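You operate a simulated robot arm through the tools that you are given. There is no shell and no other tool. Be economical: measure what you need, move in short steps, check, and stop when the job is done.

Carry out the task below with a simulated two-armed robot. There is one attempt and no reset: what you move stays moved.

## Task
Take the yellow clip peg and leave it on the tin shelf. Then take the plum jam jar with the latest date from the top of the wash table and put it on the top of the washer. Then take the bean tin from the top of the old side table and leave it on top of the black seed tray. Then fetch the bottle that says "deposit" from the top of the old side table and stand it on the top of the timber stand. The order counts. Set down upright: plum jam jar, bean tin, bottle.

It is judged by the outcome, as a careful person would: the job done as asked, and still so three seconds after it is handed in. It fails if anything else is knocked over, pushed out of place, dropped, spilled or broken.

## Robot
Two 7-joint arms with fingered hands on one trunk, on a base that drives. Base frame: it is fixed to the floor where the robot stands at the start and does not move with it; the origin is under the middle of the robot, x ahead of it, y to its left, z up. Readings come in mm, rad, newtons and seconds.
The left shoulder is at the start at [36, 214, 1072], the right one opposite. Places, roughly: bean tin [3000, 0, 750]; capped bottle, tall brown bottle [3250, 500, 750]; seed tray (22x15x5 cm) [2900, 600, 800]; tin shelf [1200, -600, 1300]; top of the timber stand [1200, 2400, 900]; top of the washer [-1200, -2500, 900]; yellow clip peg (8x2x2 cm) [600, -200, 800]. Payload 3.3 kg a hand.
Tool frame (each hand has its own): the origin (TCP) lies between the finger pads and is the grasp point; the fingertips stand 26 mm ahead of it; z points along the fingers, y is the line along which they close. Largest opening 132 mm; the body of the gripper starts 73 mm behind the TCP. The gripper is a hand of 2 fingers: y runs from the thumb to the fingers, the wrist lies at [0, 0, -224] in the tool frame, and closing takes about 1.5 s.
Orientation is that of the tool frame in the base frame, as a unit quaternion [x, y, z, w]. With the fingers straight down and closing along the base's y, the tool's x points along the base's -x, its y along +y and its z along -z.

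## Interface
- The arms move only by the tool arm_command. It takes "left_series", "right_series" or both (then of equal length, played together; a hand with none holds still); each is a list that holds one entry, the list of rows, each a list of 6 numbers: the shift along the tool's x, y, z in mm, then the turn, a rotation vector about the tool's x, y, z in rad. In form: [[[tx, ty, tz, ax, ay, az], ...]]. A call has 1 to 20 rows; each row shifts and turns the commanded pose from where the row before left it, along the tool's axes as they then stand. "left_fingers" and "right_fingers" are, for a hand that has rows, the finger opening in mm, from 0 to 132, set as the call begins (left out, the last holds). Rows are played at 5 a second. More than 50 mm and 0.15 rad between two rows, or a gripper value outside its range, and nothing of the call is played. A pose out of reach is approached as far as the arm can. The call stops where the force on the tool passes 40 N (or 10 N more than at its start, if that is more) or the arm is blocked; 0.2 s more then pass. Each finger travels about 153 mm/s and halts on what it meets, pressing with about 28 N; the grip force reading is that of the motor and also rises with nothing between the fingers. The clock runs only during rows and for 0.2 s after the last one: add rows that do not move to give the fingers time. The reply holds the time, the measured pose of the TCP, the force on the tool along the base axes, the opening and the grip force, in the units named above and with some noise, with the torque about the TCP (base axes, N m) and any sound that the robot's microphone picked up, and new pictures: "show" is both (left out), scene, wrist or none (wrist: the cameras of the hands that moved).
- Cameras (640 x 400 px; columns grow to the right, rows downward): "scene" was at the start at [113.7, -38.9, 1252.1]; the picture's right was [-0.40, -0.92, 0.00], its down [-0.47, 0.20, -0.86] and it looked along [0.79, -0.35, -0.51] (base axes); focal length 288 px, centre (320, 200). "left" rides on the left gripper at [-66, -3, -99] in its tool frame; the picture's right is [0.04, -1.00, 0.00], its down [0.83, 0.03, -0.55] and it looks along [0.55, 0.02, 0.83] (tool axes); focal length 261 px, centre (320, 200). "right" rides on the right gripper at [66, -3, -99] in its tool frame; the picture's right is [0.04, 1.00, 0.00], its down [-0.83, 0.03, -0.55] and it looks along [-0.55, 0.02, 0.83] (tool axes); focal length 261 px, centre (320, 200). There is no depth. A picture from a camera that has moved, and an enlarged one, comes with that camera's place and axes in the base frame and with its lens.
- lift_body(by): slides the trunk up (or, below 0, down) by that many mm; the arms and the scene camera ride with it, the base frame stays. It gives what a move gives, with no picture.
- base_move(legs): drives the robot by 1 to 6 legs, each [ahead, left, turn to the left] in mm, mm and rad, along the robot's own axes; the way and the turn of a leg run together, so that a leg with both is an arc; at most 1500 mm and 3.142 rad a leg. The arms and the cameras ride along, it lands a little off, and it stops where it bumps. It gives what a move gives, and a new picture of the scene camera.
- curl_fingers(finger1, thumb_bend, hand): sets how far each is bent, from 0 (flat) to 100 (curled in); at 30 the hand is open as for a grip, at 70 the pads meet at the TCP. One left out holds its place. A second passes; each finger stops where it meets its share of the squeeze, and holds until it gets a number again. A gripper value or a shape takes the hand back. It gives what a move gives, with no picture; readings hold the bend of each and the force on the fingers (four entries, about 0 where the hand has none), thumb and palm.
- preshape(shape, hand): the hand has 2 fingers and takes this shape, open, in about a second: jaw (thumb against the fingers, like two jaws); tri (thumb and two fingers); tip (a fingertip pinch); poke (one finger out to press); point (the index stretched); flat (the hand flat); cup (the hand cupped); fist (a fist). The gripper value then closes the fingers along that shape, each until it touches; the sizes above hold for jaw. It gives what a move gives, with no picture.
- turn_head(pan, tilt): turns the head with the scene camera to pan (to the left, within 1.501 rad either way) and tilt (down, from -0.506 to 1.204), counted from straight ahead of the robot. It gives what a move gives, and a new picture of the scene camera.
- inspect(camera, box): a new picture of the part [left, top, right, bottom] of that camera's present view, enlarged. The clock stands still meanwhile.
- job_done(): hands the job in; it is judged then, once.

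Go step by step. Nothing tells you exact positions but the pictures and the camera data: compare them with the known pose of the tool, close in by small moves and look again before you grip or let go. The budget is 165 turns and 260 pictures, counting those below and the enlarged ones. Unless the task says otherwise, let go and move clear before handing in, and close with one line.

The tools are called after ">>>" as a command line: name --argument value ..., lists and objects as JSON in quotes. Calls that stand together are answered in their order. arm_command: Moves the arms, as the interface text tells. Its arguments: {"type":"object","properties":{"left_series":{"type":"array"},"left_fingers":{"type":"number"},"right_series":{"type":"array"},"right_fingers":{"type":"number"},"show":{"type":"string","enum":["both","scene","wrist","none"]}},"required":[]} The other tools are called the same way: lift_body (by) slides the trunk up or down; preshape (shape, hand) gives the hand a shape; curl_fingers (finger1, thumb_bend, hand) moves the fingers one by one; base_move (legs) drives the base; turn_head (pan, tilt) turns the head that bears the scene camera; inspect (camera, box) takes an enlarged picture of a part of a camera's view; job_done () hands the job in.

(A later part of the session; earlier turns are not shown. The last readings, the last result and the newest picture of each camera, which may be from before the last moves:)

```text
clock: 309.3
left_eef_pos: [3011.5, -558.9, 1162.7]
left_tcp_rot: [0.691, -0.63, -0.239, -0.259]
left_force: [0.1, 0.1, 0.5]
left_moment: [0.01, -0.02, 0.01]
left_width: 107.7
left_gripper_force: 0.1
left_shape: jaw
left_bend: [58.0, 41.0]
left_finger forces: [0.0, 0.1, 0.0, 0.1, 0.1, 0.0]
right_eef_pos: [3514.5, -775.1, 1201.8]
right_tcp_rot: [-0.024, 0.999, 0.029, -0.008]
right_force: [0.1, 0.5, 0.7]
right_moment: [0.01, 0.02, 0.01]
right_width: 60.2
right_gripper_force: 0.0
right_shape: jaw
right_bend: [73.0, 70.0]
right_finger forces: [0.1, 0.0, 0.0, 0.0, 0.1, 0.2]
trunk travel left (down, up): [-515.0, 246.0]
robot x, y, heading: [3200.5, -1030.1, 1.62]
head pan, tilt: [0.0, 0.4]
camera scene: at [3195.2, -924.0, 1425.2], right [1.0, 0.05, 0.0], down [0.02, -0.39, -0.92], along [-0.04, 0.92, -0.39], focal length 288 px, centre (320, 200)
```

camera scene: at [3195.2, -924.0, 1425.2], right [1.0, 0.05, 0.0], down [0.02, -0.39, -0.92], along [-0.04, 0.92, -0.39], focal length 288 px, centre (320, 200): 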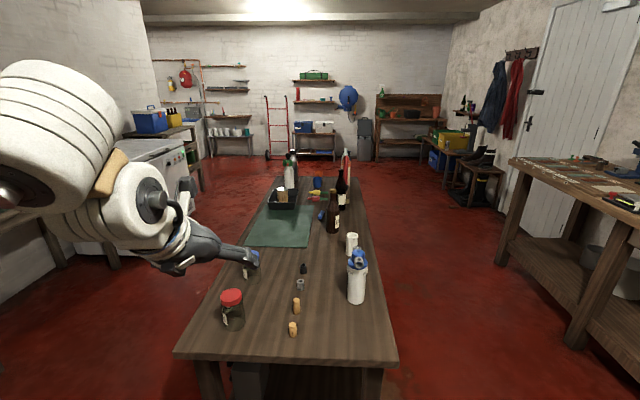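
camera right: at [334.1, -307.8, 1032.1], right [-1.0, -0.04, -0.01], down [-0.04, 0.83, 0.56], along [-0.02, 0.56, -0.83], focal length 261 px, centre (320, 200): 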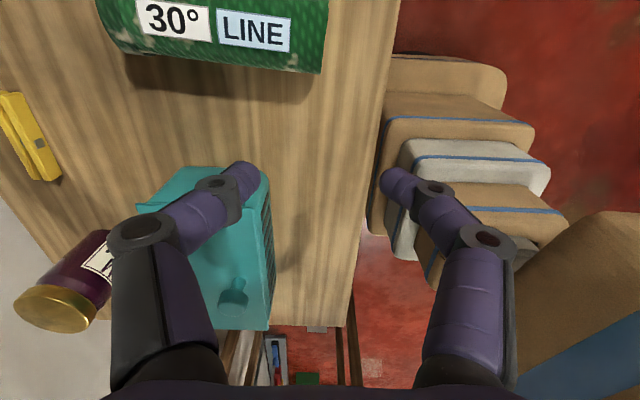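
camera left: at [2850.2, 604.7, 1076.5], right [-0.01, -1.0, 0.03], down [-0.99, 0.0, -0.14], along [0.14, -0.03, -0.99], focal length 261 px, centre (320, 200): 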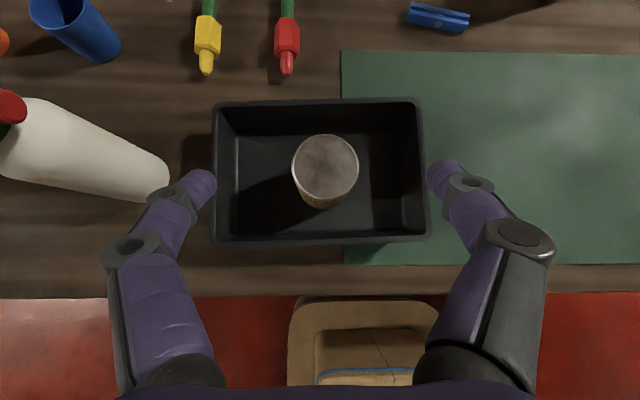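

>>> inspect --camera "scene" --box '[310, 160, 374, 240]'

```text
5.00 times, centred on (342, 200) of scene
camera zoom: at [3195.2, -924.0, 1425.2], right [1.0, 0.05, 0.0], down [0.02, -0.39, -0.92], along [-0.04, 0.92, -0.39], focal length 1442 px, centre (210, 200)
```

zoom: 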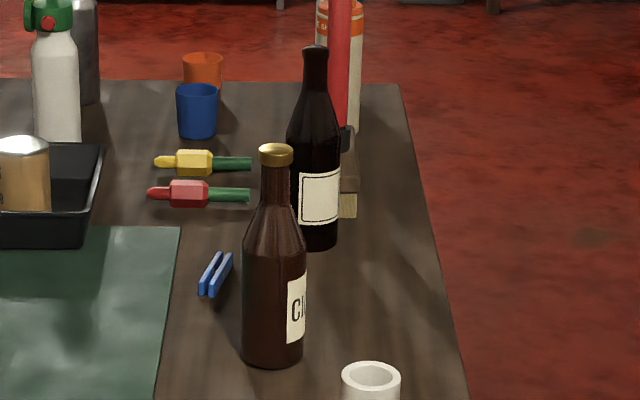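

>>> inspect --camera "scene" --box '[334, 190, 350, 208]'

>>> inspect --camera "scene" --box '[320, 205, 352, 240]'

```text
16.00 times, centred on (342, 199) of scene
camera zoom: at [3195.2, -924.0, 1425.2], right [1.0, 0.05, 0.0], down [0.02, -0.39, -0.92], along [-0.04, 0.92, -0.39], focal length 4613 px, centre (-32, 216)
```

zoom: 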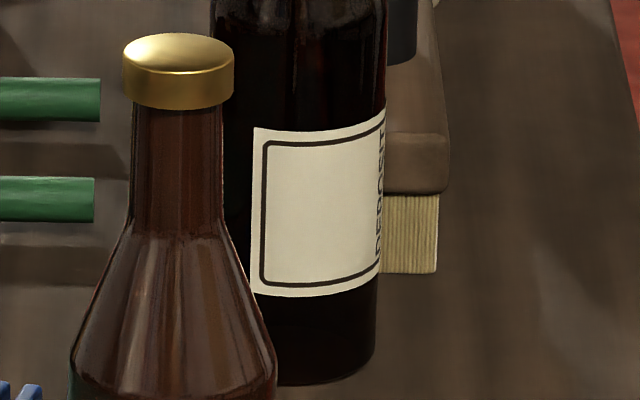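

```text
11.43 times, centred on (336, 222) of scene
camera zoom: at [3195.2, -924.0, 1425.2], right [1.0, 0.05, 0.0], down [0.02, -0.39, -0.92], along [-0.04, 0.92, -0.39], focal length 3295 px, centre (137, -57)
```

zoom: 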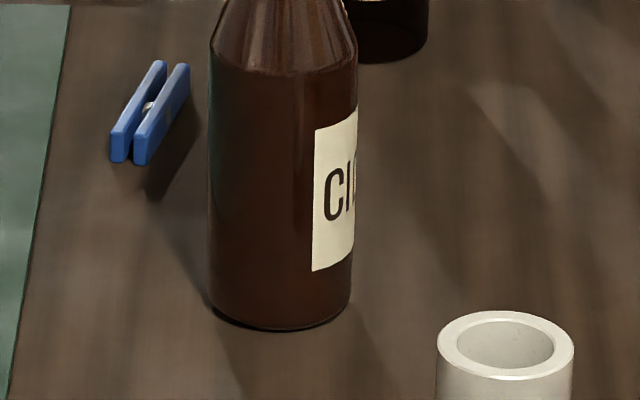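

The tall uncapped brown bottle's label carries "DEPOSIT" along its edge (the capped one reads CI…); it stands near [3257, 535], z 750–982, close to the table's far edge. I'll grip its neck from above, from the far side: straighten the hand, drive round into the aisle.

>>> arm_command --left_series '[[[0, 0, 0, 0, 0.144, 0], [0, 0, 0, 0, 0.144, 0], [0, 0, 0, 0, 0.144, 0], [0, 0, 0, 0, 0.144, 0], [0, 0, 0, 0, 0.144, 0], [0, 0, 0, 0, 0, 0]]]' --show "none"

>>> base_move --legs '[[0, -520, -0.04], [0, 0, 1.57]]'

>>> turn_head --pan -0.9 --tilt 0.4

```text
clock: 310.7
left_eef_pos: [3011.4, -560.1, 1162.5]
left_tcp_rot: [0.73, -0.682, 0.019, -0.022]
left_force: [0.0, -1.2, 0.9]
left_moment: [0.02, -0.02, 0.0]
left_width: 107.9
left_gripper_force: 0.2
left_shape: jaw
left_bend: [58.0, 41.0]
left_finger forces: [0.1, 0.1, 0.0, 0.0, 0.1, 0.0]
right_eef_pos: [3514.5, -775.5, 1202.7]
right_tcp_rot: [-0.025, 0.999, 0.029, -0.008]
right_force: [-0.3, -0.8, 0.4]
right_moment: [0.01, -0.02, 0.02]
right_width: 60.2
right_gripper_force: 0.1
right_shape: jaw
right_bend: [73.0, 70.0]
right_finger forces: [0.1, 0.0, 0.1, 0.1, 0.0, 0.1]
trunk travel left (down, up): [-515.0, 246.0]
robot x, y, heading: [3202.9, -1027.1, 1.617]
head pan, tilt: [0.0, 0.4]
```

```text
clock: 317.6
left_eef_pos: [3250.0, -1177.2, 1161.3]
left_tcp_rot: [1.0, 0.003, 0.0, -0.028]
left_force: [0.4, 0.5, -0.3]
left_moment: [-0.02, -0.03, 0.01]
left_width: 107.7
left_gripper_force: 0.1
left_shape: jaw
left_bend: [58.0, 41.0]
left_finger forces: [0.1, 0.1, 0.0, 0.0, 0.0, 0.0]
right_eef_pos: [3496.4, -691.2, 1202.3]
right_tcp_rot: [-0.702, 0.711, 0.015, -0.026]
right_force: [0.4, 0.1, -0.8]
right_moment: [0.0, 0.01, 0.0]
right_width: 60.1
right_gripper_force: 0.1
right_shape: jaw
right_bend: [73.0, 70.0]
right_finger forces: [0.0, 0.0, 0.0, 0.0, 0.1, 0.1]
trunk travel left (down, up): [-515.0, 246.0]
robot x, y, heading: [3733.6, -1019.0, 3.125]
head pan, tilt: [0.0, 0.4]
camera scene: at [3620.4, -1018.1, 1425.3], right [0.02, 1.0, 0.0], down [0.39, -0.01, -0.92], along [-0.92, 0.01, -0.39], focal length 288 px, centre (320, 200)
```

scene: 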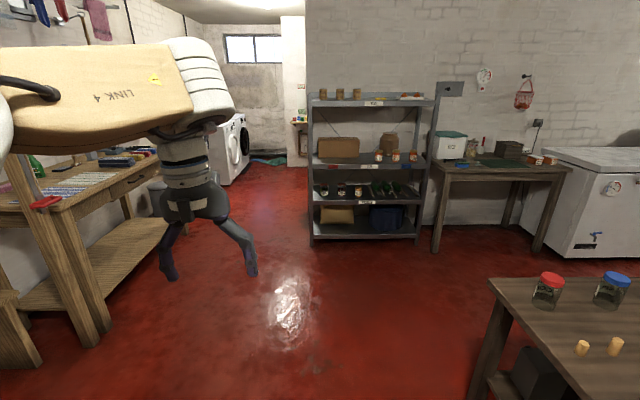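

```text
clock: 318.8
left_eef_pos: [3251.4, -1178.5, 1162.9]
left_tcp_rot: [1.0, 0.004, -0.001, -0.029]
left_force: [-0.3, 0.1, -1.1]
left_moment: [0.0, -0.01, 0.01]
left_width: 108.1
left_gripper_force: 0.0
left_shape: jaw
left_bend: [58.0, 41.0]
left_finger forces: [0.1, 0.1, 0.1, 0.1, 0.1, 0.0]
right_eef_pos: [3495.3, -690.4, 1201.7]
right_tcp_rot: [-0.702, 0.711, 0.015, -0.025]
right_force: [0.1, -0.5, 0.5]
right_moment: [0.01, 0.04, -0.01]
right_width: 60.2
right_gripper_force: 0.0
right_shape: jaw
right_bend: [73.0, 70.0]
right_finger forces: [0.0, 0.1, 0.1, 0.1, 0.0, 0.0]
trunk travel left (down, up): [-515.0, 246.0]
robot x, y, heading: [3730.1, -1018.2, 3.125]
head pan, tilt: [-0.901, 0.4]
camera scene: at [3656.6, -946.0, 1425.3], right [0.79, 0.61, 0.0], down [0.24, -0.31, -0.92], along [-0.56, 0.73, -0.39], focal length 288 px, centre (320, 200)
```

scene: 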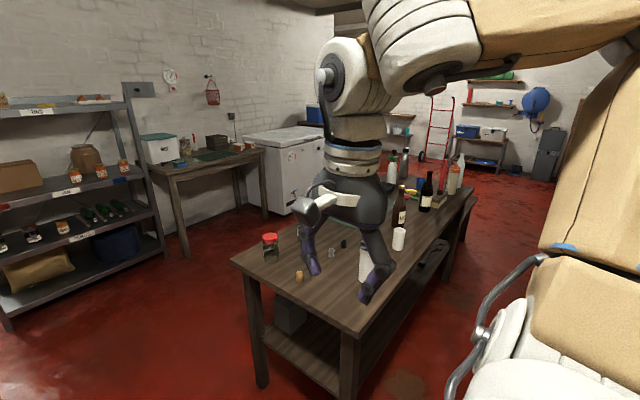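

>>> base_move --legs '[[0, -900, 0.016], [0, -800, 0]]'

>>> turn_head --pan 0.3 --tilt 0.5

>>> inspect --camera "left" --box '[0, 0, 640, 400]'

```text
clock: 327.3
left_eef_pos: [3257.0, 498.0, 1162.1]
left_tcp_rot: [0.999, 0.018, 0.0, -0.029]
left_force: [0.0, 0.7, 0.1]
left_moment: [-0.04, 0.01, 0.0]
left_width: 107.9
left_gripper_force: 0.1
left_shape: jaw
left_bend: [58.0, 41.0]
left_finger forces: [0.1, 0.1, 0.1, 0.1, 0.0, 0.0]
right_eef_pos: [3490.0, 991.1, 1202.6]
right_tcp_rot: [0.712, -0.702, -0.015, 0.027]
right_force: [0.8, -0.3, 0.1]
right_moment: [-0.01, -0.02, -0.03]
right_width: 60.4
right_gripper_force: 0.1
right_shape: jaw
right_bend: [73.0, 70.0]
right_finger forces: [0.0, 0.0, 0.0, 0.0, 0.0, 0.0]
trunk travel left (down, up): [-515.0, 246.0]
robot x, y, heading: [3730.6, 671.4, -3.128]
head pan, tilt: [-0.901, 0.4]
camera scene: at [3657.3, 740.7, 1425.2], right [0.78, 0.63, 0.0], down [0.25, -0.3, -0.92], along [-0.58, 0.72, -0.39], focal length 288 px, centre (320, 200)
```

scene: 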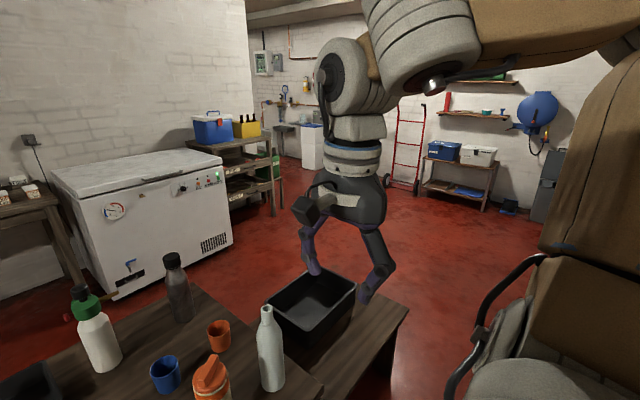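

```text
clock: 328.7
left_eef_pos: [3256.0, 497.1, 1161.7]
left_tcp_rot: [0.999, 0.018, 0.0, -0.029]
left_force: [-0.8, -0.1, 0.0]
left_moment: [-0.04, -0.01, 0.02]
left_width: 107.9
left_gripper_force: 0.1
left_shape: jaw
left_bend: [58.0, 41.0]
left_finger forces: [0.0, 0.0, 0.0, 0.0, 0.0, 0.1]
right_eef_pos: [3489.4, 991.2, 1202.1]
right_tcp_rot: [0.712, -0.702, -0.015, 0.027]
right_force: [0.3, -0.9, -0.1]
right_moment: [-0.01, -0.03, -0.01]
right_width: 60.3
right_gripper_force: 0.0
right_shape: jaw
right_bend: [73.0, 70.0]
right_finger forces: [0.0, 0.0, 0.0, 0.0, 0.0, 0.0]
trunk travel left (down, up): [-515.0, 246.0]
robot x, y, heading: [3733.3, 671.9, -3.134]
head pan, tilt: [0.3, 0.499]
camera scene: at [3629.0, 640.5, 1416.1], right [-0.3, 0.95, 0.0], down [0.46, 0.15, -0.88], along [-0.84, -0.27, -0.48], focal length 288 px, centre (320, 200)
```

scene: 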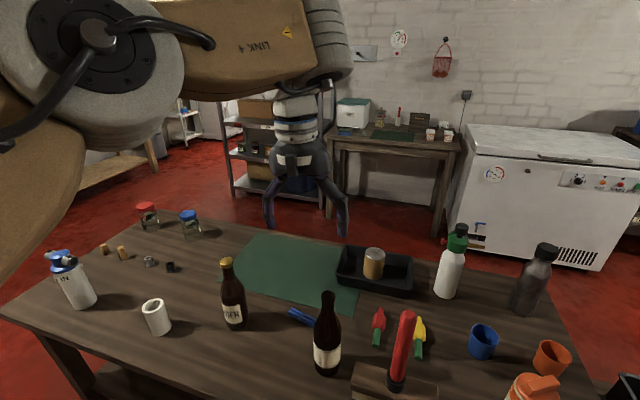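

```text
1.00 times, centred on (320, 200) of left
camera zoom: at [3191.0, 492.8, 1260.1], right [0.01, 1.0, 0.06], down [0.83, -0.04, 0.55], along [0.55, 0.04, -0.83], focal length 261 px, centre (320, 200)
```

zoom: 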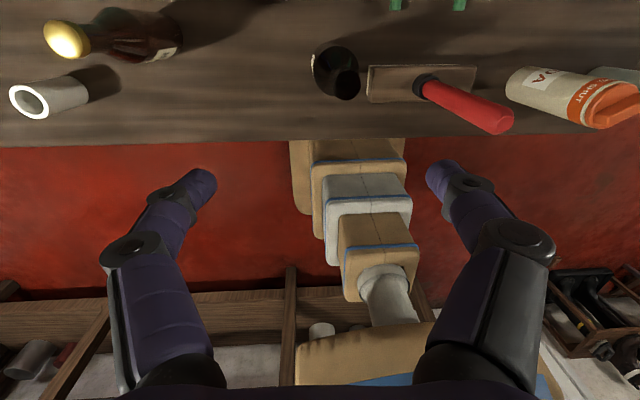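

>>> inspect --camera "left" --box '[290, 30, 386, 120]'

>>> inspect --camera "scene" --box '[290, 280, 370, 390]'

```text
4.44 times, centred on (338, 75) of left
camera zoom: at [3191.0, 492.8, 1260.1], right [0.01, 1.0, 0.06], down [0.83, -0.04, 0.55], along [0.55, 0.04, -0.83], focal length 1158 px, centre (240, 756)
```

zoom: 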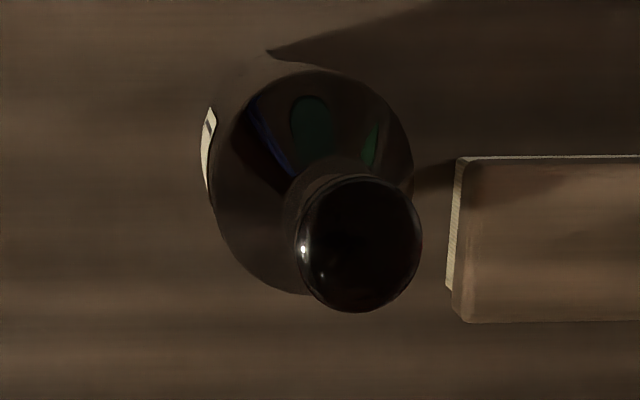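

```text
3.64 times, centred on (330, 335) of scene
camera zoom: at [3629.0, 640.5, 1416.1], right [-0.3, 0.95, 0.0], down [0.46, 0.15, -0.88], along [-0.84, -0.27, -0.48], focal length 1048 px, centre (284, -291)
```

zoom: 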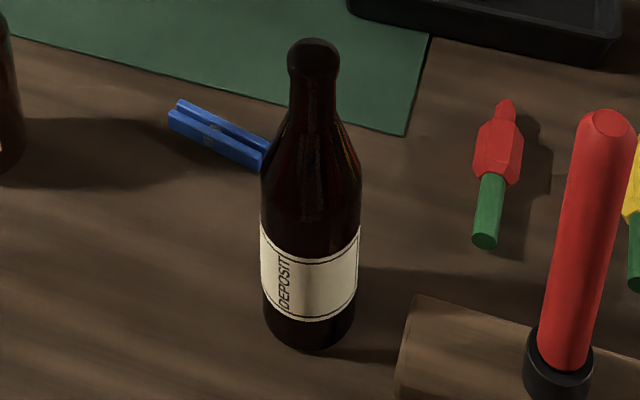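

DEPOSIT is confirmed; the bottle's top is at about [3240, 535, 982]. I square the hand, centre it over the bottle and lower.

>>> arm_command --left_series '[[[0, 0, 0, -0.058, 0, 0], [-8, -19, 0, 0, 0, 0], [-8, -19, 0, 0, 0, 0], [0, 0, 0, 0, 0, 0]]]' --left_fingers 80 --show "none"

>>> lift_body --by -130

>>> inspect --camera "left" --box '[0, 0, 640, 400]'

```text
clock: 329.7
left_eef_pos: [3258.7, 523.1, 1159.1]
left_tcp_rot: [1.0, 0.018, 0.001, 0.0]
left_force: [0.3, 0.3, 0.5]
left_moment: [-0.02, 0.01, -0.02]
left_width: 80.5
left_gripper_force: 0.0
left_shape: jaw
left_bend: [71.0, 71.0]
left_finger forces: [0.0, 0.0, 0.0, 0.0, 0.0, 0.1]
left hand out of reach, approached as far as the arm can: row 2, 3
right_eef_pos: [3488.5, 990.8, 1201.9]
right_tcp_rot: [0.711, -0.702, -0.015, 0.026]
right_force: [-1.3, 0.6, -0.2]
right_moment: [0.02, 0.01, 0.01]
right_width: 60.2
right_gripper_force: 0.0
right_shape: jaw
right_bend: [73.0, 70.0]
right_finger forces: [0.0, 0.0, 0.0, 0.0, 0.0, 0.1]
trunk travel left (down, up): [-515.0, 246.0]
robot x, y, heading: [3734.1, 667.8, -3.133]
head pan, tilt: [0.3, 0.499]
```

```text
clock: 331.3
left_eef_pos: [3256.1, 522.4, 1029.0]
left_tcp_rot: [1.0, 0.018, 0.0, 0.0]
left_force: [-0.8, 0.1, 0.0]
left_moment: [0.03, 0.02, 0.0]
left_width: 80.3
left_gripper_force: 0.0
left_shape: jaw
left_bend: [71.0, 71.0]
left_finger forces: [0.1, 0.0, 0.0, 0.0, 0.0, 0.0]
right_eef_pos: [3489.8, 992.1, 1072.8]
right_tcp_rot: [0.711, -0.702, -0.015, 0.025]
right_force: [0.8, 0.0, -0.1]
right_moment: [0.02, 0.0, -0.03]
right_width: 60.0
right_gripper_force: 0.1
right_shape: jaw
right_bend: [73.0, 70.0]
right_finger forces: [0.1, 0.0, 0.0, 0.0, 0.1, 0.1]
trunk travel left (down, up): [-385.0, 376.0]
robot x, y, heading: [3736.4, 669.3, -3.128]
head pan, tilt: [0.3, 0.499]
```

```text
1.00 times, centred on (320, 200) of left
camera zoom: at [3190.7, 524.4, 1127.3], right [0.01, 1.0, 0.0], down [0.83, 0.0, 0.55], along [0.55, 0.0, -0.83], focal length 261 px, centre (320, 200)
```

zoom: 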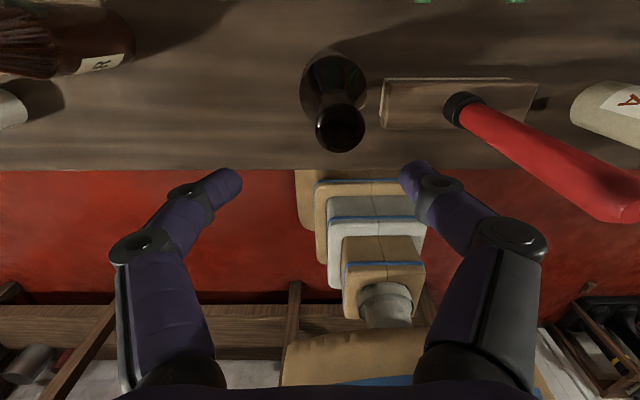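

>>> base_move --legs '[[18, -13, 0]]'

>>> arm_command --left_series '[[[0, 0, 12, 0, 0, 0], [0, 0, 12, 0, 0, 0], [0, 0, 0, 0, 0, 0]]]' --show "both"

```text
clock: 332.1
left_eef_pos: [3237.4, 536.8, 1028.8]
left_tcp_rot: [1.0, 0.017, 0.0, 0.001]
left_force: [0.0, 0.6, 0.0]
left_moment: [0.01, -0.03, -0.02]
left_width: 80.2
left_gripper_force: 0.0
left_shape: jaw
left_bend: [71.0, 71.0]
left_finger forces: [0.0, 0.0, 0.1, 0.1, 0.0, 0.1]
right_eef_pos: [3469.7, 1005.6, 1071.4]
right_tcp_rot: [0.711, -0.702, -0.014, 0.025]
right_force: [0.0, 0.2, 0.1]
right_moment: [-0.04, 0.0, 0.0]
right_width: 60.2
right_gripper_force: 0.0
right_shape: jaw
right_bend: [73.0, 70.0]
right_finger forces: [0.0, 0.0, 0.1, 0.0, 0.0, 0.1]
trunk travel left (down, up): [-385.0, 376.0]
robot x, y, heading: [3720.6, 683.1, -3.134]
head pan, tilt: [0.3, 0.499]
camera scene: at [3595.7, 654.2, 1285.3], right [-0.31, 0.95, 0.0], down [0.46, 0.15, -0.88], along [-0.84, -0.27, -0.48], focal length 288 px, centre (320, 200)
```

scene: 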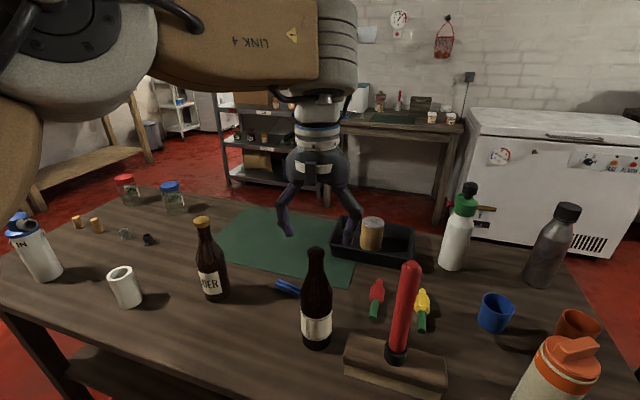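

```text
clock: 332.9
left_eef_pos: [3240.2, 536.7, 1004.3]
left_tcp_rot: [1.0, 0.017, 0.0, 0.0]
left_force: [-0.8, 0.2, 0.1]
left_moment: [-0.01, -0.01, -0.02]
left_width: 80.2
left_gripper_force: 0.1
left_shape: jaw
left_bend: [71.0, 71.0]
left_finger forces: [0.0, 0.0, 0.0, 0.1, 0.1, 0.1]
right_eef_pos: [3470.7, 1005.0, 1072.3]
right_tcp_rot: [0.712, -0.702, -0.015, 0.027]
right_force: [0.8, 0.1, 0.4]
right_moment: [0.02, 0.0, -0.01]
right_width: 60.2
right_gripper_force: 0.1
right_shape: jaw
right_bend: [73.0, 70.0]
right_finger forces: [0.1, 0.0, 0.1, 0.0, 0.1, 0.0]
trunk travel left (down, up): [-385.0, 376.0]
robot x, y, heading: [3715.9, 684.8, -3.133]
head pan, tilt: [0.3, 0.499]
camera scene: at [3597.2, 653.2, 1285.5], right [-0.31, 0.95, 0.0], down [0.46, 0.15, -0.88], along [-0.84, -0.27, -0.48], focal length 288 px, centre (320, 200)
camera left: at [3173.0, 537.7, 1102.1], right [0.01, 1.0, 0.0], down [0.83, -0.01, 0.55], along [0.55, 0.0, -0.83], focal length 261 px, centre (320, 200)
```

scene: 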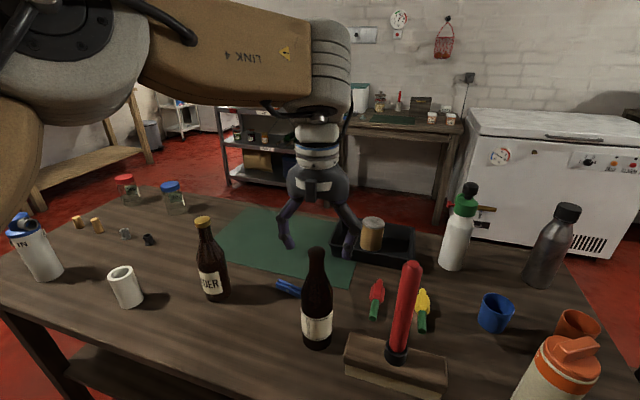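
left: 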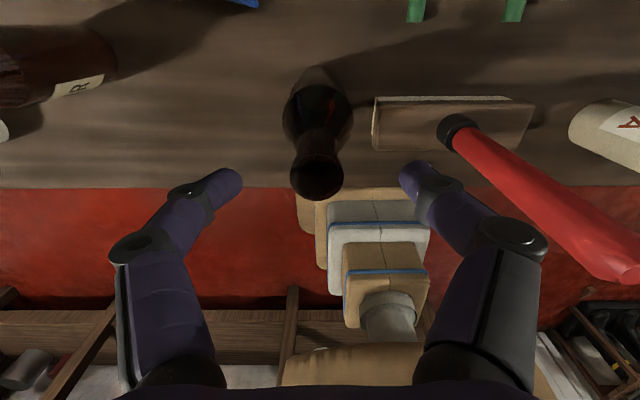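

The bottle's top is centred under the hand. I lower over the neck.

>>> arm_command --left_series '[[[-1, 0, 12, 0, 0, 0], [-1, 0, 12, 0, 0, 0], [0, 0, 12, 0, 0, 0], [0, 0, 12, 0, 0, 0], [0, 0, 0, 0, 0, 0]]]' --show "both"

```text
clock: 334.1
left_eef_pos: [3239.0, 534.7, 957.6]
left_tcp_rot: [1.0, 0.017, 0.0, 0.001]
left_force: [0.3, -0.3, 0.0]
left_moment: [0.03, 0.0, -0.01]
left_width: 80.3
left_gripper_force: 0.0
left_shape: jaw
left_bend: [71.0, 71.0]
left_finger forces: [0.0, 0.0, 0.0, 0.0, 0.1, 0.1]
right_eef_pos: [3472.1, 1004.9, 1071.4]
right_tcp_rot: [0.712, -0.702, -0.015, 0.026]
right_force: [0.8, 0.2, 0.3]
right_moment: [0.02, -0.01, -0.03]
right_width: 60.2
right_gripper_force: 0.0
right_shape: jaw
right_bend: [73.0, 70.0]
right_finger forces: [0.1, 0.0, 0.0, 0.0, 0.1, 0.0]
trunk travel left (down, up): [-385.0, 376.0]
robot x, y, heading: [3716.8, 683.9, -3.131]
head pan, tilt: [0.3, 0.499]
camera scene: at [3597.3, 653.1, 1285.5], right [-0.31, 0.95, 0.0], down [0.46, 0.15, -0.88], along [-0.84, -0.27, -0.48], focal length 288 px, centre (320, 200)
camera left: at [3171.6, 535.9, 1055.6], right [0.01, 1.0, 0.0], down [0.83, -0.01, 0.55], along [0.55, 0.0, -0.83], focal length 261 px, centre (320, 200)
```

scene: 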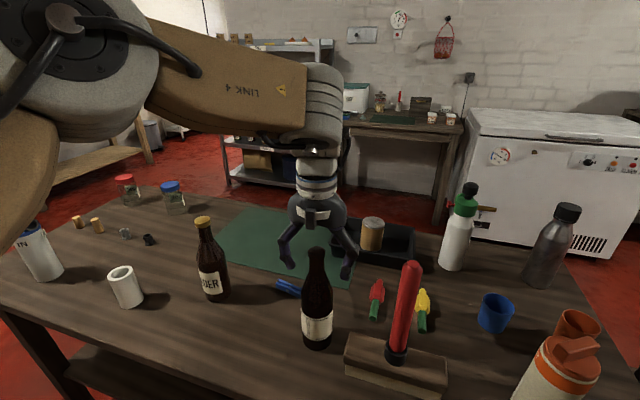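
left: 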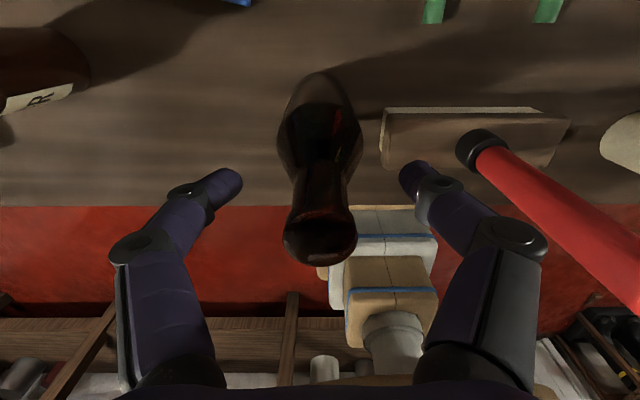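

>>> arm_command --left_series '[[[0, 0, 0, 0, 0, 0], [0, 0, 0, 0, 0, 0], [0, 0, 0, 0, 0, 0], [0, 0, 0, 0, 0, 0], [0, 0, 0, 0, 0, 0], [0, 0, 0, 0, 0, 0], [0, 0, 0, 0, 0, 0]]]' --left_fingers 0 --show "wrist"

```text
clock: 335.7
left_eef_pos: [3238.7, 534.0, 957.8]
left_tcp_rot: [1.0, 0.018, 0.0, 0.0]
left_force: [-0.2, -0.8, 0.2]
left_moment: [0.04, 0.0, 0.0]
left_width: 21.8
left_gripper_force: 27.8
left_shape: jaw
left_bend: [73.0, 70.0]
left_finger forces: [25.2, 0.1, 0.0, 0.0, 25.0, 0.0]
right_eef_pos: [3471.8, 1004.9, 1071.5]
right_tcp_rot: [0.711, -0.702, -0.014, 0.027]
right_force: [-0.7, 0.1, 0.2]
right_moment: [-0.01, -0.02, 0.02]
right_width: 60.2
right_gripper_force: 0.1
right_shape: jaw
right_bend: [73.0, 70.0]
right_finger forces: [0.0, 0.0, 0.1, 0.1, 0.0, 0.1]
trunk travel left (down, up): [-385.0, 376.0]
robot x, y, heading: [3718.4, 688.0, -3.128]
head pan, tilt: [0.3, 0.499]
camera left: at [3171.4, 535.8, 1055.6], right [0.01, 1.0, 0.0], down [0.83, -0.01, 0.55], along [0.55, 0.0, -0.83], focal length 261 px, centre (320, 200)
```

left: 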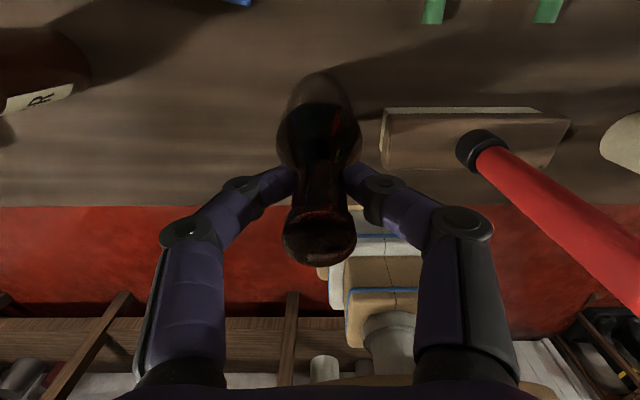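

Gripped on the neck (about 22 mm wide). I lift slowly and check.

>>> arm_command --left_series '[[[0, 0, -8, 0, 0, 0], [0, 0, -10, 0, 0, 0], [0, 0, -12, 0, 0, 0], [0, 0, 0, 0, 0, 0], [0, 0, 0, 0, 0, 0]]]' --show "scene"

```text
clock: 336.9
left_eef_pos: [3235.5, 535.0, 985.4]
left_tcp_rot: [1.0, 0.017, 0.0, 0.001]
left_force: [0.4, 0.8, -2.6]
left_moment: [0.0, 0.0, 0.04]
left_width: 21.7
left_gripper_force: 28.3
left_shape: jaw
left_bend: [73.0, 70.0]
left_finger forces: [25.0, 0.1, 0.1, 0.0, 24.9, 0.0]
right_eef_pos: [3470.4, 1005.2, 1071.2]
right_tcp_rot: [0.712, -0.702, -0.016, 0.026]
right_force: [-0.3, -0.4, -0.1]
right_moment: [-0.01, 0.0, 0.01]
right_width: 60.6
right_gripper_force: 0.0
right_shape: jaw
right_bend: [73.0, 70.0]
right_finger forces: [0.0, 0.0, 0.0, 0.0, 0.0, 0.0]
trunk travel left (down, up): [-385.0, 376.0]
robot x, y, heading: [3715.1, 682.0, -3.131]
head pan, tilt: [0.3, 0.499]
camera scene: at [3597.1, 653.0, 1285.5], right [-0.31, 0.95, 0.0], down [0.46, 0.15, -0.88], along [-0.84, -0.27, -0.48], focal length 288 px, centre (320, 200)
```

scene: 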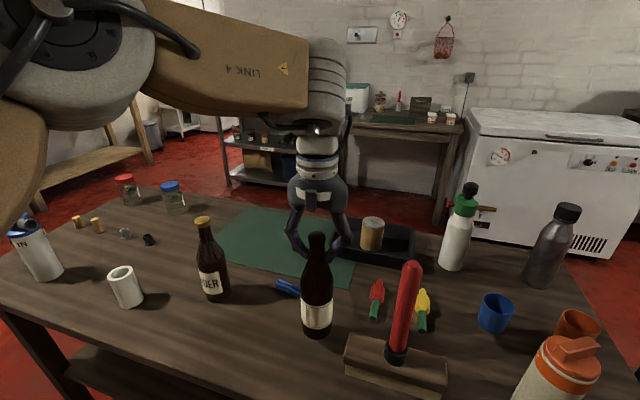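

The bottle hangs steady. I raise it well clear and drive towards the timber stand.

>>> lift_body --by 300

>>> base_move --legs '[[0, -1400, 0]]'

>>> turn_head --pan -0.2 --tilt 0.3

```text
clock: 339.9
left_eef_pos: [3235.5, 536.2, 1286.8]
left_tcp_rot: [1.0, 0.017, 0.0, 0.0]
left_force: [0.5, -0.7, -2.8]
left_moment: [0.01, 0.04, -0.03]
left_width: 21.9
left_gripper_force: 28.2
left_shape: jaw
left_bend: [73.0, 70.0]
left_finger forces: [25.0, 0.1, 0.0, 0.1, 24.9, 0.0]
right_eef_pos: [3471.3, 1004.8, 1372.4]
right_tcp_rot: [0.712, -0.702, -0.015, 0.026]
right_force: [-0.7, 0.4, -0.4]
right_moment: [0.01, -0.01, 0.01]
right_width: 60.6
right_gripper_force: 0.0
right_shape: jaw
right_bend: [73.0, 70.0]
right_finger forces: [0.0, 0.0, 0.0, 0.0, 0.0, 0.0]
trunk travel left (down, up): [-685.0, 76.0]
robot x, y, heading: [3712.5, 681.3, -3.128]
head pan, tilt: [0.3, 0.499]
```

```text
clock: 346.9
left_eef_pos: [3215.5, 1923.4, 1286.6]
left_tcp_rot: [1.0, 0.023, 0.001, 0.0]
left_force: [0.4, 0.5, -2.6]
left_moment: [0.02, 0.0, -0.03]
left_width: 22.1
left_gripper_force: 27.5
left_shape: jaw
left_bend: [73.0, 70.0]
left_finger forces: [25.0, 0.0, 0.1, 0.0, 25.0, 0.1]
right_eef_pos: [3444.8, 2394.4, 1372.1]
right_tcp_rot: [0.715, -0.699, -0.015, 0.026]
right_force: [-1.0, -0.3, -0.1]
right_moment: [0.0, 0.0, 0.01]
right_width: 60.3
right_gripper_force: 0.1
right_shape: jaw
right_bend: [73.0, 70.0]
right_finger forces: [0.0, 0.1, 0.1, 0.0, 0.0, 0.1]
trunk travel left (down, up): [-685.0, 76.0]
robot x, y, heading: [3691.3, 2082.5, -3.123]
head pan, tilt: [0.3, 0.499]
camera scene: at [3593.6, 2046.2, 1586.2], right [-0.32, 0.95, 0.0], down [0.45, 0.15, -0.88], along [-0.83, -0.28, -0.48], focal length 288 px, centre (320, 200)
```

scene: 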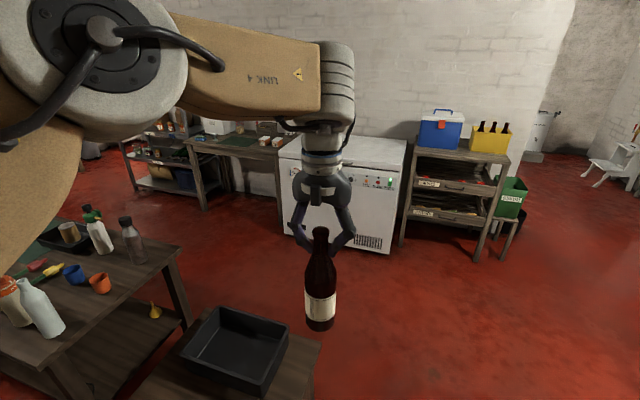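

```text
clock: 347.8
left_eef_pos: [3215.8, 1924.6, 1287.0]
left_tcp_rot: [1.0, 0.022, 0.0, 0.0]
left_force: [-0.8, 0.3, -3.4]
left_moment: [0.05, 0.01, 0.0]
left_width: 21.8
left_gripper_force: 27.8
left_shape: jaw
left_bend: [73.0, 70.0]
left_finger forces: [25.1, 0.0, 0.0, 0.0, 25.0, 0.0]
right_eef_pos: [3444.8, 2395.1, 1371.9]
right_tcp_rot: [0.716, -0.698, -0.014, 0.026]
right_force: [-0.1, -0.4, 0.0]
right_moment: [0.0, 0.01, -0.02]
right_width: 60.4
right_gripper_force: 0.1
right_shape: jaw
right_bend: [73.0, 70.0]
right_finger forces: [0.1, 0.1, 0.0, 0.0, 0.0, 0.0]
trunk travel left (down, up): [-685.0, 76.0]
robot x, y, heading: [3694.0, 2077.2, -3.114]
head pan, tilt: [-0.201, 0.3]
camera scene: at [3588.0, 2091.2, 1604.6], right [0.18, 0.98, 0.0], down [0.29, -0.05, -0.96], along [-0.94, 0.17, -0.3], focal length 288 px, centre (320, 200)
```

scene: 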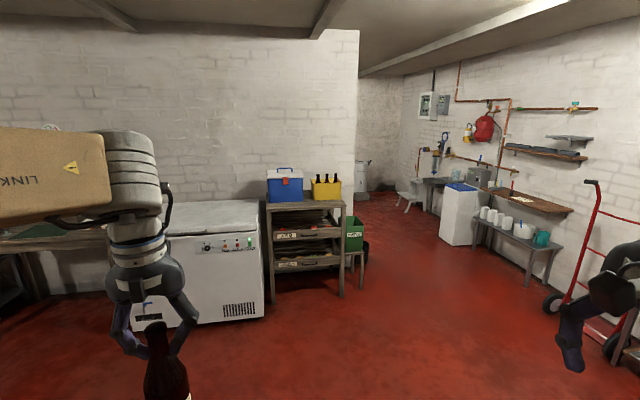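

The timber stand carries a blue cooler and a yellow crate; its top is z≈900, front edge x≈1515, y 2078–2665. I drive closer to see the free space on top.

>>> base_move --legs '[[0, -440, -0.027], [1350, 0, 0]]'

>>> turn_head --pan 0.0 --tilt 0.7

```text
clock: 356.8
left_eef_pos: [1856.9, 2410.4, 1286.3]
left_tcp_rot: [1.0, -0.003, 0.001, 0.0]
left_force: [-0.3, 0.7, -3.5]
left_moment: [0.04, 0.0, -0.03]
left_width: 21.6
left_gripper_force: 28.1
left_shape: jaw
left_bend: [73.0, 70.0]
left_finger forces: [25.1, 0.0, 0.0, 0.0, 25.0, 0.0]
right_eef_pos: [2111.7, 2869.1, 1371.9]
right_tcp_rot: [-0.697, 0.716, 0.014, -0.026]
right_force: [-0.3, 0.6, 0.2]
right_moment: [0.02, 0.02, -0.01]
right_width: 60.4
right_gripper_force: 0.1
right_shape: jaw
right_bend: [73.0, 70.0]
right_finger forces: [0.1, 0.1, 0.1, 0.1, 0.1, 0.1]
trunk travel left (down, up): [-685.0, 76.0]
robot x, y, heading: [2344.4, 2539.8, 3.11]
head pan, tilt: [-0.201, 0.3]
camera scene: at [2237.7, 2557.8, 1604.6], right [0.23, 0.97, 0.0], down [0.29, -0.07, -0.96], along [-0.93, 0.22, -0.3], focal length 288 px, centre (320, 200)
```

scene: 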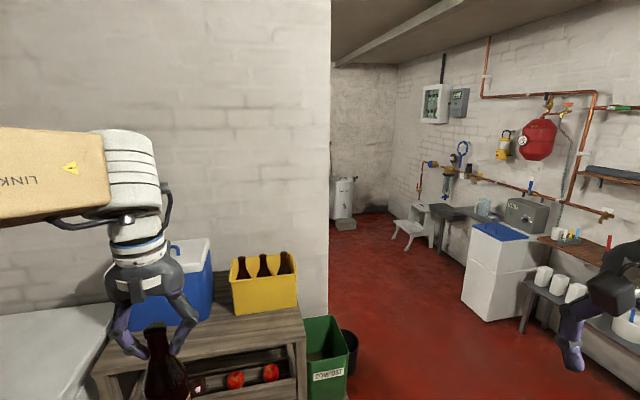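

```text
clock: 357.7
left_eef_pos: [1857.9, 2409.8, 1285.6]
left_tcp_rot: [1.0, -0.003, 0.001, 0.0]
left_force: [-0.3, -0.4, -2.7]
left_moment: [-0.01, 0.01, -0.03]
left_width: 21.7
left_gripper_force: 28.4
left_shape: jaw
left_bend: [73.0, 70.0]
left_finger forces: [25.2, 0.1, 0.1, 0.0, 25.1, 0.1]
right_eef_pos: [2112.2, 2868.9, 1372.3]
right_tcp_rot: [-0.698, 0.716, 0.015, -0.026]
right_force: [-0.1, 0.0, -0.1]
right_moment: [0.01, -0.02, -0.01]
right_width: 60.5
right_gripper_force: 0.0
right_shape: jaw
right_bend: [73.0, 70.0]
right_finger forces: [0.0, 0.0, 0.1, 0.0, 0.0, 0.0]
trunk travel left (down, up): [-685.0, 76.0]
robot x, y, heading: [2345.8, 2532.8, 3.117]
head pan, tilt: [0.0, 0.7]
camera scene: at [2244.0, 2539.0, 1568.6], right [0.03, 1.0, 0.0], down [0.64, -0.02, -0.77], along [-0.76, 0.02, -0.64], focal length 288 px, centre (320, 200)
```

scene: 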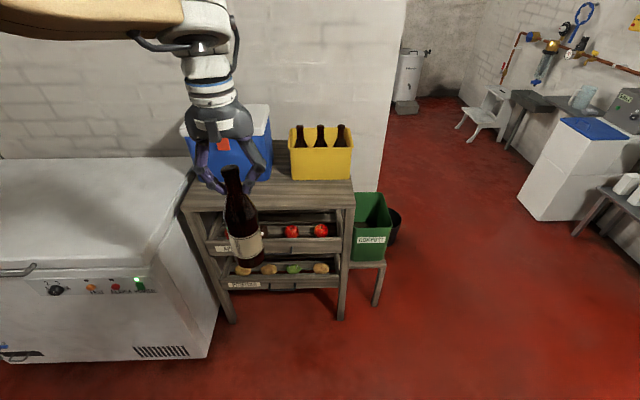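

There is a free front strip on the stand's top (x≈1340–1490). I aim to put the bottle at about [1420, 2412].

>>> base_move --legs '[[300, 5, 0]]'

>>> turn_head --pan 0.1 --tilt 0.8

>>> inspect --camera "left" --box '[0, 0, 640, 400]'

```text
clock: 359.7
left_eef_pos: [1562.2, 2414.3, 1286.8]
left_tcp_rot: [1.0, -0.004, -0.001, 0.0]
left_force: [-0.8, 0.2, -3.5]
left_moment: [0.0, -0.01, -0.02]
left_width: 21.7
left_gripper_force: 28.3
left_shape: jaw
left_bend: [73.0, 70.0]
left_finger forces: [25.1, 0.0, 0.0, 0.0, 25.0, 0.0]
right_eef_pos: [1816.2, 2873.4, 1372.0]
right_tcp_rot: [-0.697, 0.717, 0.016, -0.026]
right_force: [-0.7, -0.5, -1.0]
right_moment: [0.01, -0.01, -0.02]
right_width: 60.1
right_gripper_force: 0.0
right_shape: jaw
right_bend: [73.0, 70.0]
right_finger forces: [0.0, 0.1, 0.0, 0.0, 0.0, 0.0]
trunk travel left (down, up): [-685.0, 76.0]
robot x, y, heading: [2048.0, 2541.0, 3.108]
head pan, tilt: [0.0, 0.7]
camera scene: at [1948.7, 2542.9, 1568.5], right [0.03, 1.0, 0.0], down [0.64, -0.02, -0.76], along [-0.76, 0.02, -0.64], focal length 288 px, centre (320, 200)
```

scene: 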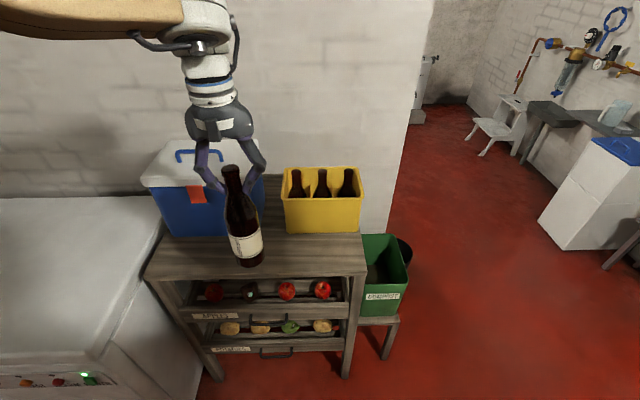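

```text
clock: 360.4
left_eef_pos: [1563.2, 2414.0, 1286.9]
left_tcp_rot: [1.0, -0.003, 0.0, 0.0]
left_force: [0.8, -0.1, -2.6]
left_moment: [0.02, 0.04, 0.0]
left_width: 21.7
left_gripper_force: 27.5
left_shape: jaw
left_bend: [73.0, 70.0]
left_finger forces: [25.1, 0.0, 0.1, 0.0, 25.0, 0.0]
right_eef_pos: [1815.9, 2872.0, 1371.7]
right_tcp_rot: [-0.697, 0.716, 0.015, -0.026]
right_force: [-0.6, -0.8, 0.5]
right_moment: [-0.02, -0.02, 0.0]
right_width: 60.4
right_gripper_force: 0.0
right_shape: jaw
right_bend: [73.0, 70.0]
right_finger forces: [0.0, 0.0, 0.0, 0.0, 0.0, 0.0]
trunk travel left (down, up): [-685.0, 76.0]
robot x, y, heading: [2047.4, 2542.0, 3.112]
head pan, tilt: [0.099, 0.799]
camera scene: at [1953.2, 2534.7, 1560.2], right [-0.07, 1.0, 0.0], down [0.72, 0.05, -0.7], along [-0.7, -0.05, -0.72], focal length 288 px, centre (320, 200)
```

scene: 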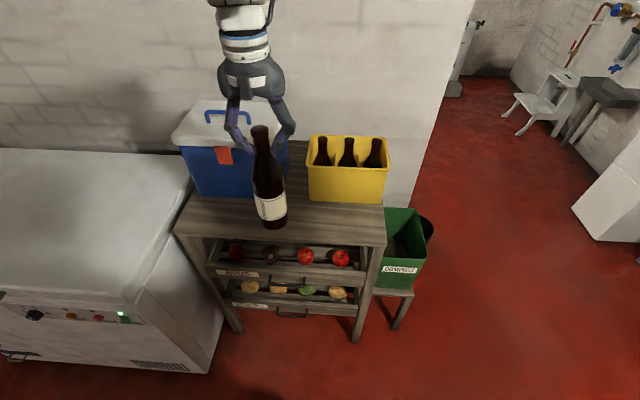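

```text
1.00 times, centred on (320, 200) of left
camera zoom: at [1496.2, 2418.4, 1384.6], right [0.05, 1.0, 0.0], down [0.83, -0.04, 0.55], along [0.55, -0.03, -0.83], focal length 261 px, centre (320, 200)
```

zoom: 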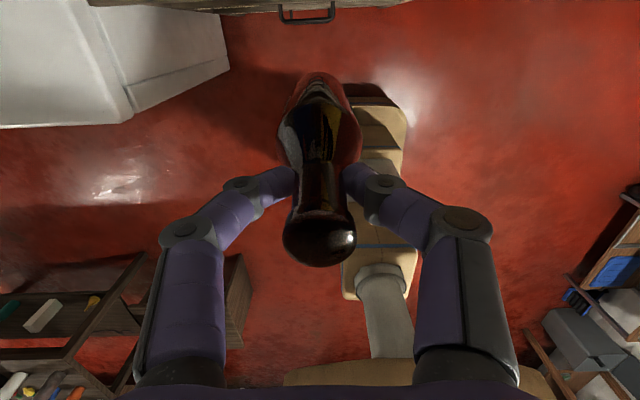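

More precisely the stand's top is z≈880 with its front edge at x≈1457; cooler and crate fronts are at x≈1295. Target: [1380, 2412].

>>> base_move --legs '[[182, 6, 0]]'

>>> lift_body --by -160

>>> turn_head --pan 0.3 --tilt 0.6

```text
clock: 361.9
left_eef_pos: [1375.7, 2417.7, 1286.9]
left_tcp_rot: [1.0, -0.007, 0.001, 0.0]
left_force: [-0.8, 0.1, -3.4]
left_moment: [0.0, -0.02, -0.01]
left_width: 21.4
left_gripper_force: 28.2
left_shape: jaw
left_bend: [73.0, 70.0]
left_finger forces: [25.1, 0.0, 0.0, 0.0, 25.1, 0.0]
right_eef_pos: [1633.0, 2874.6, 1371.1]
right_tcp_rot: [-0.695, 0.718, 0.015, -0.025]
right_force: [-0.5, 0.5, -0.2]
right_moment: [0.0, -0.01, -0.04]
right_width: 60.3
right_gripper_force: 0.0
right_shape: jaw
right_bend: [73.0, 70.0]
right_finger forces: [0.0, 0.1, 0.0, 0.1, 0.1, 0.1]
trunk travel left (down, up): [-685.0, 76.0]
robot x, y, heading: [1860.0, 2542.3, 3.108]
head pan, tilt: [0.099, 0.799]
camera scene: at [1766.9, 2535.6, 1560.2], right [-0.06, 1.0, 0.0], down [0.72, 0.04, -0.7], along [-0.69, -0.04, -0.72], focal length 288 px, centre (320, 200)
```

scene: 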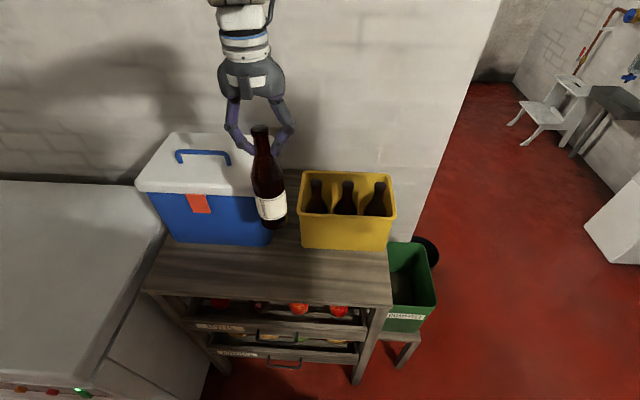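

```text
clock: 363.7
left_eef_pos: [1375.9, 2418.0, 1127.6]
left_tcp_rot: [1.0, -0.006, 0.0, 0.0]
left_force: [-0.5, -0.6, -3.0]
left_moment: [0.02, -0.03, -0.03]
left_width: 21.6
left_gripper_force: 28.0
left_shape: jaw
left_bend: [73.0, 70.0]
left_finger forces: [25.2, 0.0, 0.1, 0.0, 25.2, 0.1]
right_eef_pos: [1633.5, 2875.8, 1213.5]
right_tcp_rot: [-0.694, 0.719, 0.015, -0.027]
right_force: [0.4, -0.2, 0.5]
right_moment: [0.04, 0.0, 0.03]
right_width: 60.0
right_gripper_force: 0.0
right_shape: jaw
right_bend: [73.0, 70.0]
right_finger forces: [0.0, 0.0, 0.0, 0.1, 0.0, 0.1]
trunk travel left (down, up): [-525.0, 236.0]
robot x, y, heading: [1862.1, 2543.8, 3.106]
head pan, tilt: [0.099, 0.799]
```

```text
clock: 364.5
left_eef_pos: [1376.4, 2417.9, 1126.7]
left_tcp_rot: [1.0, -0.007, 0.001, 0.0]
left_force: [-0.2, -0.3, -2.8]
left_moment: [0.01, 0.04, -0.01]
left_width: 22.1
left_gripper_force: 27.9
left_shape: jaw
left_bend: [73.0, 70.0]
left_finger forces: [25.1, 0.0, 0.0, 0.1, 25.1, 0.0]
right_eef_pos: [1633.4, 2875.0, 1212.4]
right_tcp_rot: [-0.695, 0.719, 0.015, -0.025]
right_force: [0.2, -0.4, 0.4]
right_moment: [-0.05, -0.02, -0.02]
right_width: 60.3
right_gripper_force: 0.1
right_shape: jaw
right_bend: [73.0, 70.0]
right_finger forces: [0.1, 0.0, 0.0, 0.0, 0.0, 0.1]
trunk travel left (down, up): [-525.0, 236.0]
robot x, y, heading: [1859.2, 2542.3, 3.108]
head pan, tilt: [0.3, 0.6]
camera scene: at [1759.0, 2517.9, 1417.0], right [-0.26, 0.97, 0.0], down [0.55, 0.15, -0.82], along [-0.8, -0.21, -0.57], focal length 288 px, centre (320, 200)
```

scene: 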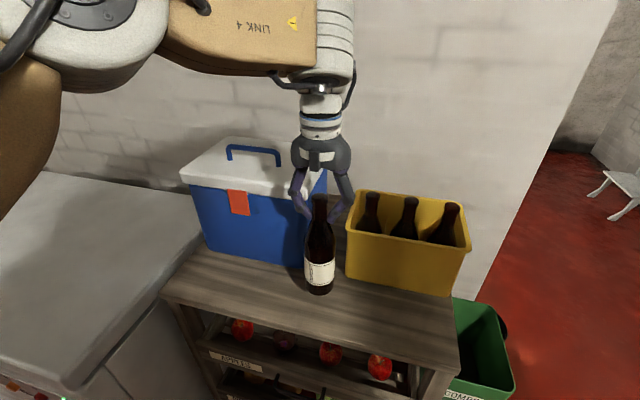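

>>> arm_command --left_series '[[[0, 0, 9, 0, 0, 0], [0, 0, 9, 0, 0, 0], [0, 0, 7, 0, 0, 0], [0, 0, 0, 0, 0, 0]]]' --show "none"

>>> inspect --camera "scene" --box '[256, 180, 416, 320]'

```text
clock: 365.5
left_eef_pos: [1376.0, 2416.9, 1101.6]
left_tcp_rot: [1.0, -0.007, 0.0, -0.001]
left_force: [0.9, 0.2, -2.4]
left_moment: [0.01, 0.02, -0.01]
left_width: 21.5
left_gripper_force: 28.0
left_shape: jaw
left_bend: [73.0, 70.0]
left_finger forces: [25.1, 0.1, 0.0, 0.0, 25.2, 0.0]
right_eef_pos: [1633.3, 2875.6, 1211.5]
right_tcp_rot: [-0.695, 0.718, 0.015, -0.026]
right_force: [-0.2, -0.1, 0.2]
right_moment: [-0.01, 0.02, 0.0]
right_width: 60.3
right_gripper_force: 0.0
right_shape: jaw
right_bend: [73.0, 70.0]
right_finger forces: [0.0, 0.1, 0.0, 0.0, 0.0, 0.0]
trunk travel left (down, up): [-525.0, 236.0]
robot x, y, heading: [1860.6, 2543.7, 3.104]
head pan, tilt: [0.3, 0.6]
```

```text
2.86 times, centred on (336, 250) of scene
camera zoom: at [1759.0, 2517.8, 1417.1], right [-0.26, 0.97, 0.0], down [0.55, 0.15, -0.82], along [-0.8, -0.21, -0.57], focal length 824 px, centre (274, 57)
```

zoom: 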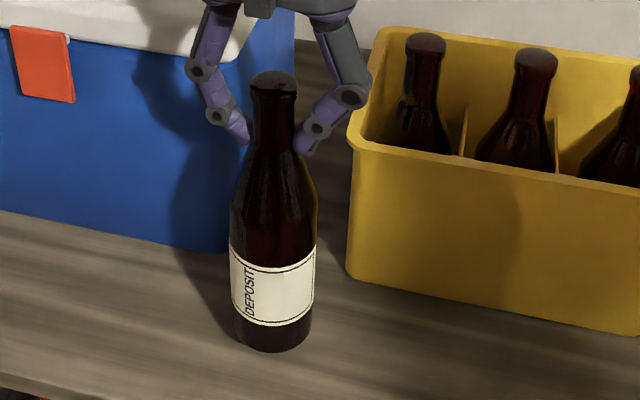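

>>> arm_command --left_series '[[[0, 0, 2, 0, 0, 0], [0, 0, 2, 0, 0, 0], [0, 0, 2, 0, 0, 0], [0, 0, 0, 0, 0, 0]]]' --show "none"

>>> arm_command --left_series '[[[0, 0, 1.5, 0, 0, 0], [0, 0, 1.5, 0, 0, 0], [0, 0, 0, 0, 0, 0]]]' --show "none"

```text
clock: 366.5
left_eef_pos: [1377.3, 2418.1, 1096.6]
left_tcp_rot: [1.0, -0.007, 0.0, 0.0]
left_force: [0.6, -0.4, -3.0]
left_moment: [0.01, 0.04, 0.0]
left_width: 21.5
left_gripper_force: 28.2
left_shape: jaw
left_bend: [73.0, 70.0]
left_finger forces: [25.0, 0.0, 0.0, 0.0, 25.1, 0.0]
right_eef_pos: [1633.0, 2875.1, 1211.9]
right_tcp_rot: [-0.695, 0.719, 0.015, -0.026]
right_force: [0.6, -1.3, -0.5]
right_moment: [0.0, 0.0, -0.01]
right_width: 60.6
right_gripper_force: 0.0
right_shape: jaw
right_bend: [73.0, 70.0]
right_finger forces: [0.0, 0.0, 0.0, 0.0, 0.0, 0.0]
trunk travel left (down, up): [-525.0, 236.0]
robot x, y, heading: [1861.5, 2544.2, 3.106]
head pan, tilt: [0.3, 0.6]
```

```text
clock: 367.3
left_eef_pos: [1377.1, 2417.0, 1093.3]
left_tcp_rot: [1.0, -0.006, 0.0, 0.0]
left_force: [0.5, -0.2, -2.9]
left_moment: [0.0, 0.03, -0.01]
left_width: 21.3
left_gripper_force: 27.8
left_shape: jaw
left_bend: [73.0, 70.0]
left_finger forces: [25.1, 0.0, 0.0, 0.0, 25.1, 0.0]
right_eef_pos: [1634.3, 2875.1, 1212.1]
right_tcp_rot: [-0.695, 0.719, 0.015, -0.026]
right_force: [0.1, -0.1, -0.1]
right_moment: [0.0, -0.01, 0.0]
right_width: 60.2
right_gripper_force: 0.1
right_shape: jaw
right_bend: [73.0, 70.0]
right_finger forces: [0.0, 0.0, 0.0, 0.0, 0.1, 0.0]
trunk travel left (down, up): [-525.0, 236.0]
robot x, y, heading: [1863.1, 2542.5, 3.105]
head pan, tilt: [0.3, 0.6]
```

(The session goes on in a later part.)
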